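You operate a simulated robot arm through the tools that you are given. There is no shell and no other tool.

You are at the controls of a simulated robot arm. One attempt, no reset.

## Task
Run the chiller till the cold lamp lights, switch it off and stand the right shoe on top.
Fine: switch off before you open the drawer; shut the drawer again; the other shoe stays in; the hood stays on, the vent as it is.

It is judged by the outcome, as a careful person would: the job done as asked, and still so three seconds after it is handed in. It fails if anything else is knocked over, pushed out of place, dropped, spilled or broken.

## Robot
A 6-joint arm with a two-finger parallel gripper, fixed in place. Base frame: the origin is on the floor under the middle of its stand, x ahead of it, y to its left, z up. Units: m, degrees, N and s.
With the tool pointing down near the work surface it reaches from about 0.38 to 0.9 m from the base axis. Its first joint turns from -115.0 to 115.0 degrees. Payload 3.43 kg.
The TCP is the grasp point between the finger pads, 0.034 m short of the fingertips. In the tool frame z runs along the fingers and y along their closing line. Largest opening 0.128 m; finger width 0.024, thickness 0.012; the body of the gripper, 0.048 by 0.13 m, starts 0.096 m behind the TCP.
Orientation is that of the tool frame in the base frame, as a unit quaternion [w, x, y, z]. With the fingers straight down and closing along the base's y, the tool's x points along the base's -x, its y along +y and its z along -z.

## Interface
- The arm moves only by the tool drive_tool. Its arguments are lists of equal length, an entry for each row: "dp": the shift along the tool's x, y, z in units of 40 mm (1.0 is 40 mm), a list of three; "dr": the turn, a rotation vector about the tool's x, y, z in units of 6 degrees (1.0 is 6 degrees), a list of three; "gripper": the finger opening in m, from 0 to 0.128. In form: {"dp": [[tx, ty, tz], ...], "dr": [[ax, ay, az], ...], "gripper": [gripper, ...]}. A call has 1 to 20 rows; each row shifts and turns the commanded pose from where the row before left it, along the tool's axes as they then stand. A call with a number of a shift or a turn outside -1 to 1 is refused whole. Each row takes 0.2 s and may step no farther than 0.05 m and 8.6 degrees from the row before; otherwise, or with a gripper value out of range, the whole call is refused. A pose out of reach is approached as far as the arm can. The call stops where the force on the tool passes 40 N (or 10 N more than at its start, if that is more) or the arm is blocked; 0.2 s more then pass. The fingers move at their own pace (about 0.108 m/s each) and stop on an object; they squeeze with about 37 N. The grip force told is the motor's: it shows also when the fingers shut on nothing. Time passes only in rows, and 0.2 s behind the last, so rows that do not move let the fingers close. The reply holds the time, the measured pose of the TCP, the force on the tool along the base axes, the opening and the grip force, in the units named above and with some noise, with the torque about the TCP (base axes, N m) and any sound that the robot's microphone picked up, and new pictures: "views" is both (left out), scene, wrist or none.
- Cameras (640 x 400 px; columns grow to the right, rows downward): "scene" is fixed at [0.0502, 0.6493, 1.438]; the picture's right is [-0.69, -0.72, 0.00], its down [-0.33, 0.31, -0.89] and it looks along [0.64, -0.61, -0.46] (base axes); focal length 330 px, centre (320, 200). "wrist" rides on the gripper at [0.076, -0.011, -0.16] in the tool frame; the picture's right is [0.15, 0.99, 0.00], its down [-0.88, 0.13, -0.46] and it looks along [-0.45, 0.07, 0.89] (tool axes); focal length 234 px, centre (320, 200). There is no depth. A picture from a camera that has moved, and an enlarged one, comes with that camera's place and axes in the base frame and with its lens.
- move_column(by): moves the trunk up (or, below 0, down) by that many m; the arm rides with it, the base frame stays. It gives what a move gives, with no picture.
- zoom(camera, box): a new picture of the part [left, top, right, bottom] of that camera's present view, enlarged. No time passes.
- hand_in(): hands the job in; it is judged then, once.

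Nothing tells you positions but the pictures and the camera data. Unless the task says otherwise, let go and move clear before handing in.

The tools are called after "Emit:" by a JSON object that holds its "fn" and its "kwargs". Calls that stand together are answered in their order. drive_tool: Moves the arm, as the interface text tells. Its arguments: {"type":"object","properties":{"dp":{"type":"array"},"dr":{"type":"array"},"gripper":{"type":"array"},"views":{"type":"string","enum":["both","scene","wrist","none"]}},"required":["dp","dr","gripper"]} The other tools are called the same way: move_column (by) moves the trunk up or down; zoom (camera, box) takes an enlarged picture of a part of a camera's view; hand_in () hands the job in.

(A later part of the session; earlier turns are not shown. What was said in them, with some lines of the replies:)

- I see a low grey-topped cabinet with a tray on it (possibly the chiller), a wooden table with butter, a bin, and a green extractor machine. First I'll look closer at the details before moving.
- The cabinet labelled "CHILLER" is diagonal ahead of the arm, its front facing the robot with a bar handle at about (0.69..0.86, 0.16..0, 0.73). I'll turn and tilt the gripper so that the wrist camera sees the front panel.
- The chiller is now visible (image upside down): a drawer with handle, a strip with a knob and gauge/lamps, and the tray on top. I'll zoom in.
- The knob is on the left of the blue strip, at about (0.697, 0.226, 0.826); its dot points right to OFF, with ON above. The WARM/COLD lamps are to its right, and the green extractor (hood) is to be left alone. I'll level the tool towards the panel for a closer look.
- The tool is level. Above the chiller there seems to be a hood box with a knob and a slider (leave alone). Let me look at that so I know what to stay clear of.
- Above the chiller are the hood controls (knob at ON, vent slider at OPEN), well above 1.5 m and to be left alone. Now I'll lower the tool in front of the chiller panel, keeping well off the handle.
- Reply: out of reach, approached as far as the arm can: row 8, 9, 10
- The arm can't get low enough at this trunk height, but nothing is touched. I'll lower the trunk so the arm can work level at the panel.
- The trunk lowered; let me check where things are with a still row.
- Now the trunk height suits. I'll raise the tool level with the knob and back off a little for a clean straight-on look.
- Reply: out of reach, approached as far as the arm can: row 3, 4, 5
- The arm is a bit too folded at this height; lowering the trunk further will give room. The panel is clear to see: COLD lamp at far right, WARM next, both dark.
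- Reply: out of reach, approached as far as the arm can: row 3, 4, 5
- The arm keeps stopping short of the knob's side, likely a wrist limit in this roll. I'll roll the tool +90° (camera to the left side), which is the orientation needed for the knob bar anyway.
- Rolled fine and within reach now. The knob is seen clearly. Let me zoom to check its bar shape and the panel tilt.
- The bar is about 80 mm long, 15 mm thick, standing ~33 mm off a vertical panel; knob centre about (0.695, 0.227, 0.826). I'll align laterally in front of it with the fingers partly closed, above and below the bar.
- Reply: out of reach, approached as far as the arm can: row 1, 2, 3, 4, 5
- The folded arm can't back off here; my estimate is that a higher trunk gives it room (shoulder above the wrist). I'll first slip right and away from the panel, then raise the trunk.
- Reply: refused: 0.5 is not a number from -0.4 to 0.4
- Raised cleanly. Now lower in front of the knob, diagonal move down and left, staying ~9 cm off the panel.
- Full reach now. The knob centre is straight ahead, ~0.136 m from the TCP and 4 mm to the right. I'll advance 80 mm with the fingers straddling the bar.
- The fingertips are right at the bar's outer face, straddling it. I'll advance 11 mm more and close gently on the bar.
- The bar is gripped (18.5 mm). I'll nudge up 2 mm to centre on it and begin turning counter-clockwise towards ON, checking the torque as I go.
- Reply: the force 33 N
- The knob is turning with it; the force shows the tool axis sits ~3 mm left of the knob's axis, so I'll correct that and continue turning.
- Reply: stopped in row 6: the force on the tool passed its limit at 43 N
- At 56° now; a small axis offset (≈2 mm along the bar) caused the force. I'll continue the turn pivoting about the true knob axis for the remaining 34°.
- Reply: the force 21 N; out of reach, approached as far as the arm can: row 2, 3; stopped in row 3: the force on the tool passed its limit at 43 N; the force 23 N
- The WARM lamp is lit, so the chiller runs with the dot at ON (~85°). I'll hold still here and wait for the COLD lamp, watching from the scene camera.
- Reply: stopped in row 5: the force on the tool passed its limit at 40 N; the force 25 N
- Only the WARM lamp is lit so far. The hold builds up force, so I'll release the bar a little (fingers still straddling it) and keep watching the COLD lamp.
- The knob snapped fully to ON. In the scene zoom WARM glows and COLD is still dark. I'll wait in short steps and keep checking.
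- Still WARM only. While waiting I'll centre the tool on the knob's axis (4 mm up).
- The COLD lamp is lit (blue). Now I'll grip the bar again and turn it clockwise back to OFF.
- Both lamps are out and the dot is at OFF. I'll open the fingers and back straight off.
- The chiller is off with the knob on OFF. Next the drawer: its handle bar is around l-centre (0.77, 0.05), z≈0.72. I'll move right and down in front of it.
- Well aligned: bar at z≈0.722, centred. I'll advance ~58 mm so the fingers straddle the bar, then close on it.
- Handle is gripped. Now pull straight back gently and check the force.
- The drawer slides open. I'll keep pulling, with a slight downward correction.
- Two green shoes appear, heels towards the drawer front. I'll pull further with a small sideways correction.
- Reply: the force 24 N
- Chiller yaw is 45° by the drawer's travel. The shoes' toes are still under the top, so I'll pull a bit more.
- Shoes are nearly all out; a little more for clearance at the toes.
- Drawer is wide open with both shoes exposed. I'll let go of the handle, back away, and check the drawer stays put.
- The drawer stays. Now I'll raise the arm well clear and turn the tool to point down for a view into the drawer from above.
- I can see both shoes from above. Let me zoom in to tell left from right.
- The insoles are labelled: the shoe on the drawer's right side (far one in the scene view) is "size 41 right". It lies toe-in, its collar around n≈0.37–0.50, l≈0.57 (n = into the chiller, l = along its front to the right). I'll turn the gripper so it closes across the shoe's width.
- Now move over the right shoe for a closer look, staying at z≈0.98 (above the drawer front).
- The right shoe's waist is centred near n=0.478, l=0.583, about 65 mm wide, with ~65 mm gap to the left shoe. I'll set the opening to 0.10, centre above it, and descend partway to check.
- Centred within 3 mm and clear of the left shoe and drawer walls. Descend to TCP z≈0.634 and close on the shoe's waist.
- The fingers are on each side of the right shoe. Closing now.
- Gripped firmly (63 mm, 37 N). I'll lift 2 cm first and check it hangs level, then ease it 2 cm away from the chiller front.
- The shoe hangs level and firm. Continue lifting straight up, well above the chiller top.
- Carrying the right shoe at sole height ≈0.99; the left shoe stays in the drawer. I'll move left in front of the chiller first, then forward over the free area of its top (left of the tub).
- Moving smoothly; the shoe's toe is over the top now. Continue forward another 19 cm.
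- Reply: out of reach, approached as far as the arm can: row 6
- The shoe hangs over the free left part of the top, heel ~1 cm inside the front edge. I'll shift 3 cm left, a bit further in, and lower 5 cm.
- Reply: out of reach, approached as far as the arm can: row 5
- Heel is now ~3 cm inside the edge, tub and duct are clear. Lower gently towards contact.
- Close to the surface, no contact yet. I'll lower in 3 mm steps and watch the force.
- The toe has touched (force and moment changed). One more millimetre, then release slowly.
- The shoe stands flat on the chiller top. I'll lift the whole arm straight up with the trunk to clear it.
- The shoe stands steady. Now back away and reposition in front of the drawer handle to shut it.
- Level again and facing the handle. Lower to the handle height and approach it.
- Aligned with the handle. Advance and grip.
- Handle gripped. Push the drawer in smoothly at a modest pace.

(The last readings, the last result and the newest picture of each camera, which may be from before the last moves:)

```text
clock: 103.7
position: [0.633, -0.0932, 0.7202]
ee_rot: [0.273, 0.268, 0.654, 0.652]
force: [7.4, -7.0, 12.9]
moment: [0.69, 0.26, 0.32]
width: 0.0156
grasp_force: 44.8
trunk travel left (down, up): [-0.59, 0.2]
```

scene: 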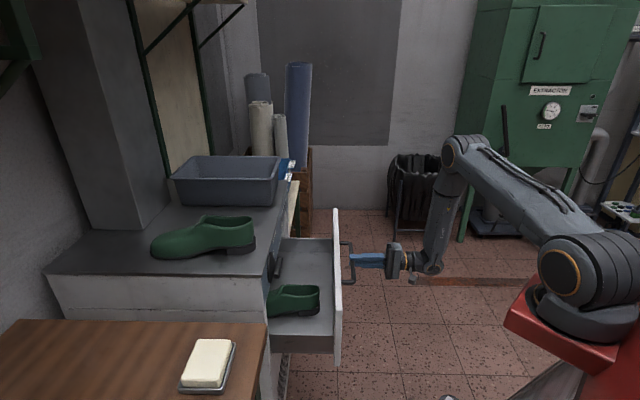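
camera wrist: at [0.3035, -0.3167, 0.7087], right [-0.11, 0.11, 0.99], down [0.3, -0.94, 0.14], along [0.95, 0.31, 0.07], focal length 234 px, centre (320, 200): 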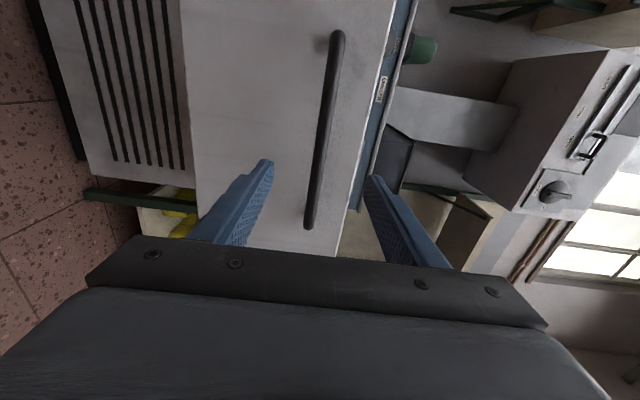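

Closing well; the left shoe stays put inside. Continue, slowing at the end.

Emit:
{"fn": "drive_tool", "kwargs": {"dp": [[-0.015, 0.02, 0.35], [0, 0, 0.4], [0, 0, 0.4], [0, 0, 0.4], [0, 0, 0.4], [0, 0, 0.4], [0, 0, 0.4], [0, 0, 0.4], [0, 0, 0.4], [0, 0, 0.4], [0, 0, 0.3]], "dr": [[0, 0, 0], [0, 0, 0], [0, 0, 0], [0, 0, 0], [0, 0, 0], [0, 0, 0], [0, 0, 0], [0, 0, 0], [0, 0, 0], [0, 0, 0], [0, 0, 0]], "gripper": [0.0, 0.0, 0.0, 0.0, 0.0, 0.0, 0.0, 0.0, 0.0, 0.0, 0.0], "views": "scene"}}

Emit:
{"fn": "zoom", "kwargs": {"camera": "scene", "box": [240, 200, 380, 320]}}

```text
clock: 106.0
position: [0.7545, 0.0267, 0.72]
ee_rot: [0.273, 0.268, 0.654, 0.652]
force: [3.3, -2.3, 4.5]
moment: [0.53, 0.44, -0.26]
width: 0.0155
grasp_force: 44.8
trunk travel left (down, up): [-0.59, 0.2]
```

scene: 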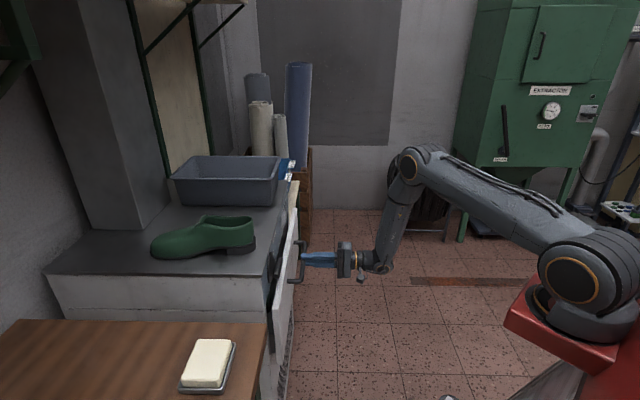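

```text
3.33 times, centred on (310, 260) of scene
camera zoom: at [0.0502, 0.6493, 1.438], right [-0.69, -0.72, 0.0], down [-0.33, 0.31, -0.89], along [0.64, -0.61, -0.46], focal length 1098 px, centre (353, 0)
```

zoom: 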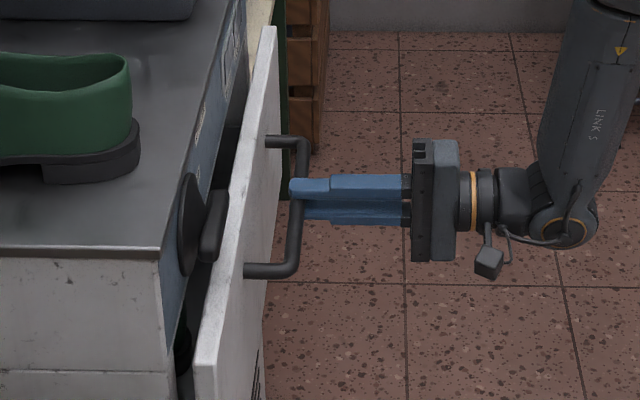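

About 17 mm remains. Push the last bit in small steps until it's fully home.

Emit:
{"fn": "drive_tool", "kwargs": {"dp": [[0, 0, 0.15], [0, 0, 0.15], [0, 0, 0.13], [0, 0, 0]], "dr": [[0, 0, 0], [0, 0, 0], [0, 0, 0], [0, 0, 0]], "gripper": [0.0, 0.0, 0.0, 0.0], "views": "scene"}}

Emit:
{"fn": "zoom", "kwargs": {"camera": "scene", "box": [240, 200, 380, 320]}}

```text
clock: 107.0
position: [0.7646, 0.0393, 0.7197]
ee_rot: [0.272, 0.269, 0.655, 0.652]
force: [4.8, -2.2, -0.8]
moment: [0.38, 0.38, 0.17]
width: 0.0156
grasp_force: 45.1
trunk travel left (down, up): [-0.59, 0.2]
```

scene: 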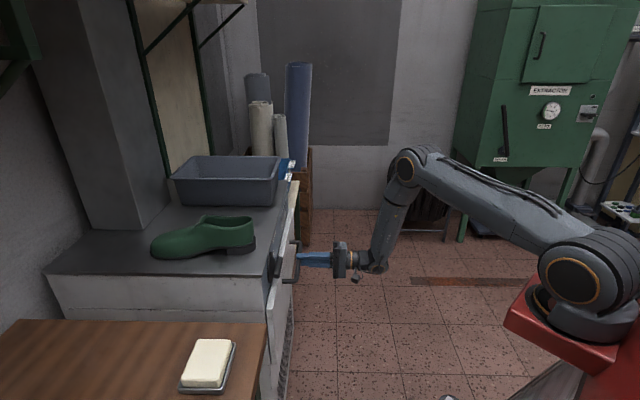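

```text
3.33 times, centred on (310, 260) of scene
camera zoom: at [0.0502, 0.6493, 1.438], right [-0.69, -0.72, 0.0], down [-0.33, 0.31, -0.89], along [0.64, -0.61, -0.46], focal length 1098 px, centre (353, 0)
```

zoom: 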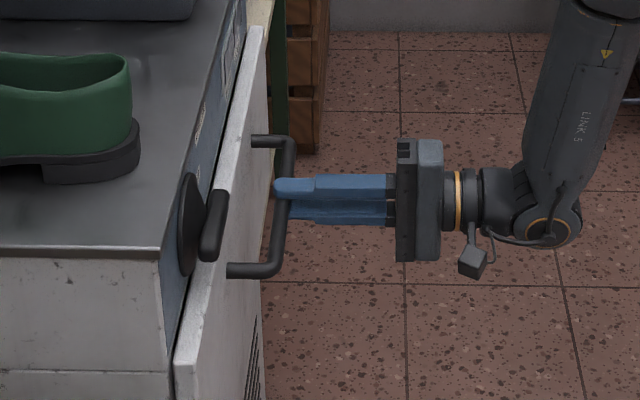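

Emit:
{"fn": "drive_tool", "kwargs": {"dp": [[0, 0, 0.06], [0, 0, 0.06], [0, 0, 0]], "dr": [[0, 0, 0], [0, 0, 0], [0, 0, 0]], "gripper": [0.0, 0.0, 0.0], "views": "none"}}

Emit:
{"fn": "zoom", "kwargs": {"camera": "scene", "box": [240, 200, 380, 320]}}

```text
clock: 107.7
position: [0.7658, 0.0393, 0.7196]
ee_rot: [0.272, 0.27, 0.653, 0.653]
force: [-25.9, -25.0, 8.5]
moment: [0.25, -0.09, 0.52]
width: 0.0158
grasp_force: 45.3
trunk travel left (down, up): [-0.59, 0.2]
stopped in row 3: the force on the tool passed its limit at 44 N (the readings are from after the stop); the commanded pose is now the measured one
```

```text
3.33 times, centred on (310, 260) of scene
camera zoom: at [0.0502, 0.6493, 1.438], right [-0.69, -0.72, 0.0], down [-0.33, 0.31, -0.89], along [0.64, -0.61, -0.46], focal length 1098 px, centre (353, 0)
```

zoom: 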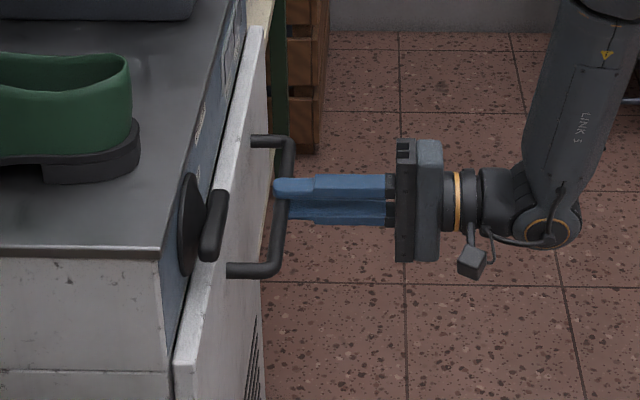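

The drawer is against its stop, fully shut. Open the fingers and back straight off.

Emit:
{"fn": "drive_tool", "kwargs": {"dp": [[0, 0, 0], [0, 0, 0], [0, 0, 0], [0, 0, -0.4], [0, 0, -0.7], [0, 0, -0.8], [0, 0, -0.8], [0, 0, -0.8]], "dr": [[0, 0, 0], [0, 0, 0], [0, 0, 0], [0, 0, 0], [0, 0, 0], [0, 0, 0], [0, 0, 0], [0, 0, 0]], "gripper": [0.05, 0.08, 0.08, 0.08, 0.08, 0.08, 0.08, 0.08]}}

Emit:
{"fn": "zoom", "kwargs": {"camera": "scene", "box": [130, 150, 350, 320]}}

Emit:
{"fn": "zoom", "kwargs": {"camera": "scene", "box": [250, 190, 330, 300]}}

Emit:
{"fn": "zoom", "kwargs": {"camera": "wrist", "box": [240, 0, 640, 250]}}

```text
clock: 109.5
position: [0.6682, -0.0585, 0.7188]
ee_rot: [0.272, 0.269, 0.654, 0.653]
force: [-0.6, -0.3, -0.2]
moment: [0.0, 0.0, 0.0]
width: 0.08
grasp_force: 0.0
trunk travel left (down, up): [-0.59, 0.2]
camera wrist: at [0.5009, -0.1177, 0.708], right [-0.1, 0.11, 0.99], down [0.3, -0.94, 0.13], along [0.95, 0.31, 0.07], focal length 234 px, centre (320, 200)
```

scene: 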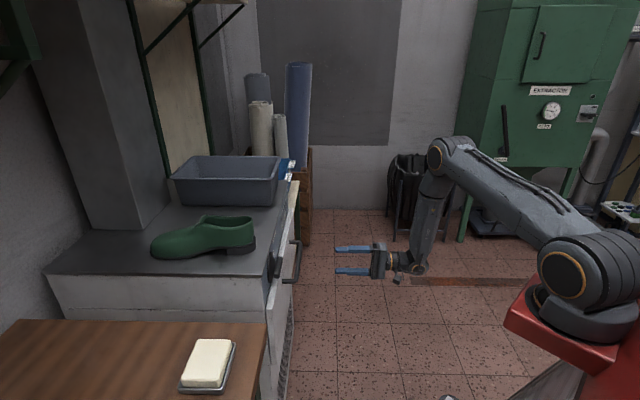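
wrist: 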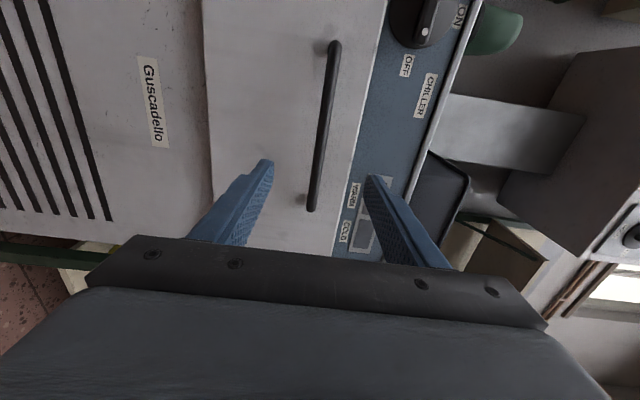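

```text
2.35 times, centred on (240, 235) of scene
camera zoom: at [0.0502, 0.6493, 1.438], right [-0.69, -0.72, 0.0], down [-0.33, 0.31, -0.89], along [0.64, -0.61, -0.46], focal length 775 px, centre (508, 118)
```

zoom: 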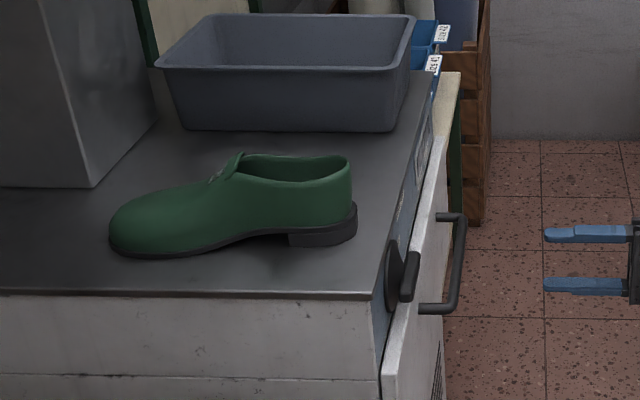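

```text
3.64 times, centred on (290, 245) of scene
camera zoom: at [0.0502, 0.6493, 1.438], right [-0.69, -0.72, 0.0], down [-0.33, 0.31, -0.89], along [0.64, -0.61, -0.46], focal length 1198 px, centre (429, 36)
```

zoom: 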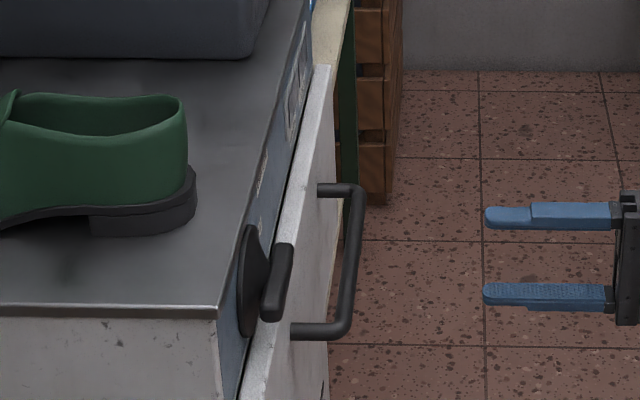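

```text
1.60 times, centred on (440, 125) of wrist
camera zoom: at [0.5009, -0.1177, 0.708], right [-0.1, 0.11, 0.99], down [0.3, -0.94, 0.13], along [0.95, 0.31, 0.07], focal length 375 px, centre (128, 320)
```

zoom: 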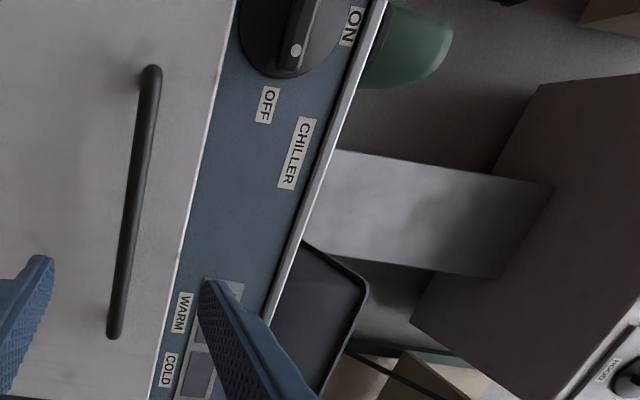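

The drawer is shut, the knob is at OFF with both lamps dark, and the right shoe stands on the chiller top. The left shoe is inside, the hood and vent are untouched, and the gripper is clear. Handing in.

Emit:
{"fn": "hand_in", "kwargs": {}}

```text
The job is handed in.
```

I ran the chiller until the cold lamp lit, then switched it off. Both lamps were dark before I opened the drawer.

- **Shoe:** the right shoe, marked "size 41 right" on its insole, now stands sole-down on the free left part of the chiller top. Its heel is about 3 cm in from the front edge.
- **Drawer:** it is shut against its stop, with the left shoe still inside.
- **Hood and vent:** I did not touch either one.

The gripper had let go and moved clear before I handed the job in.
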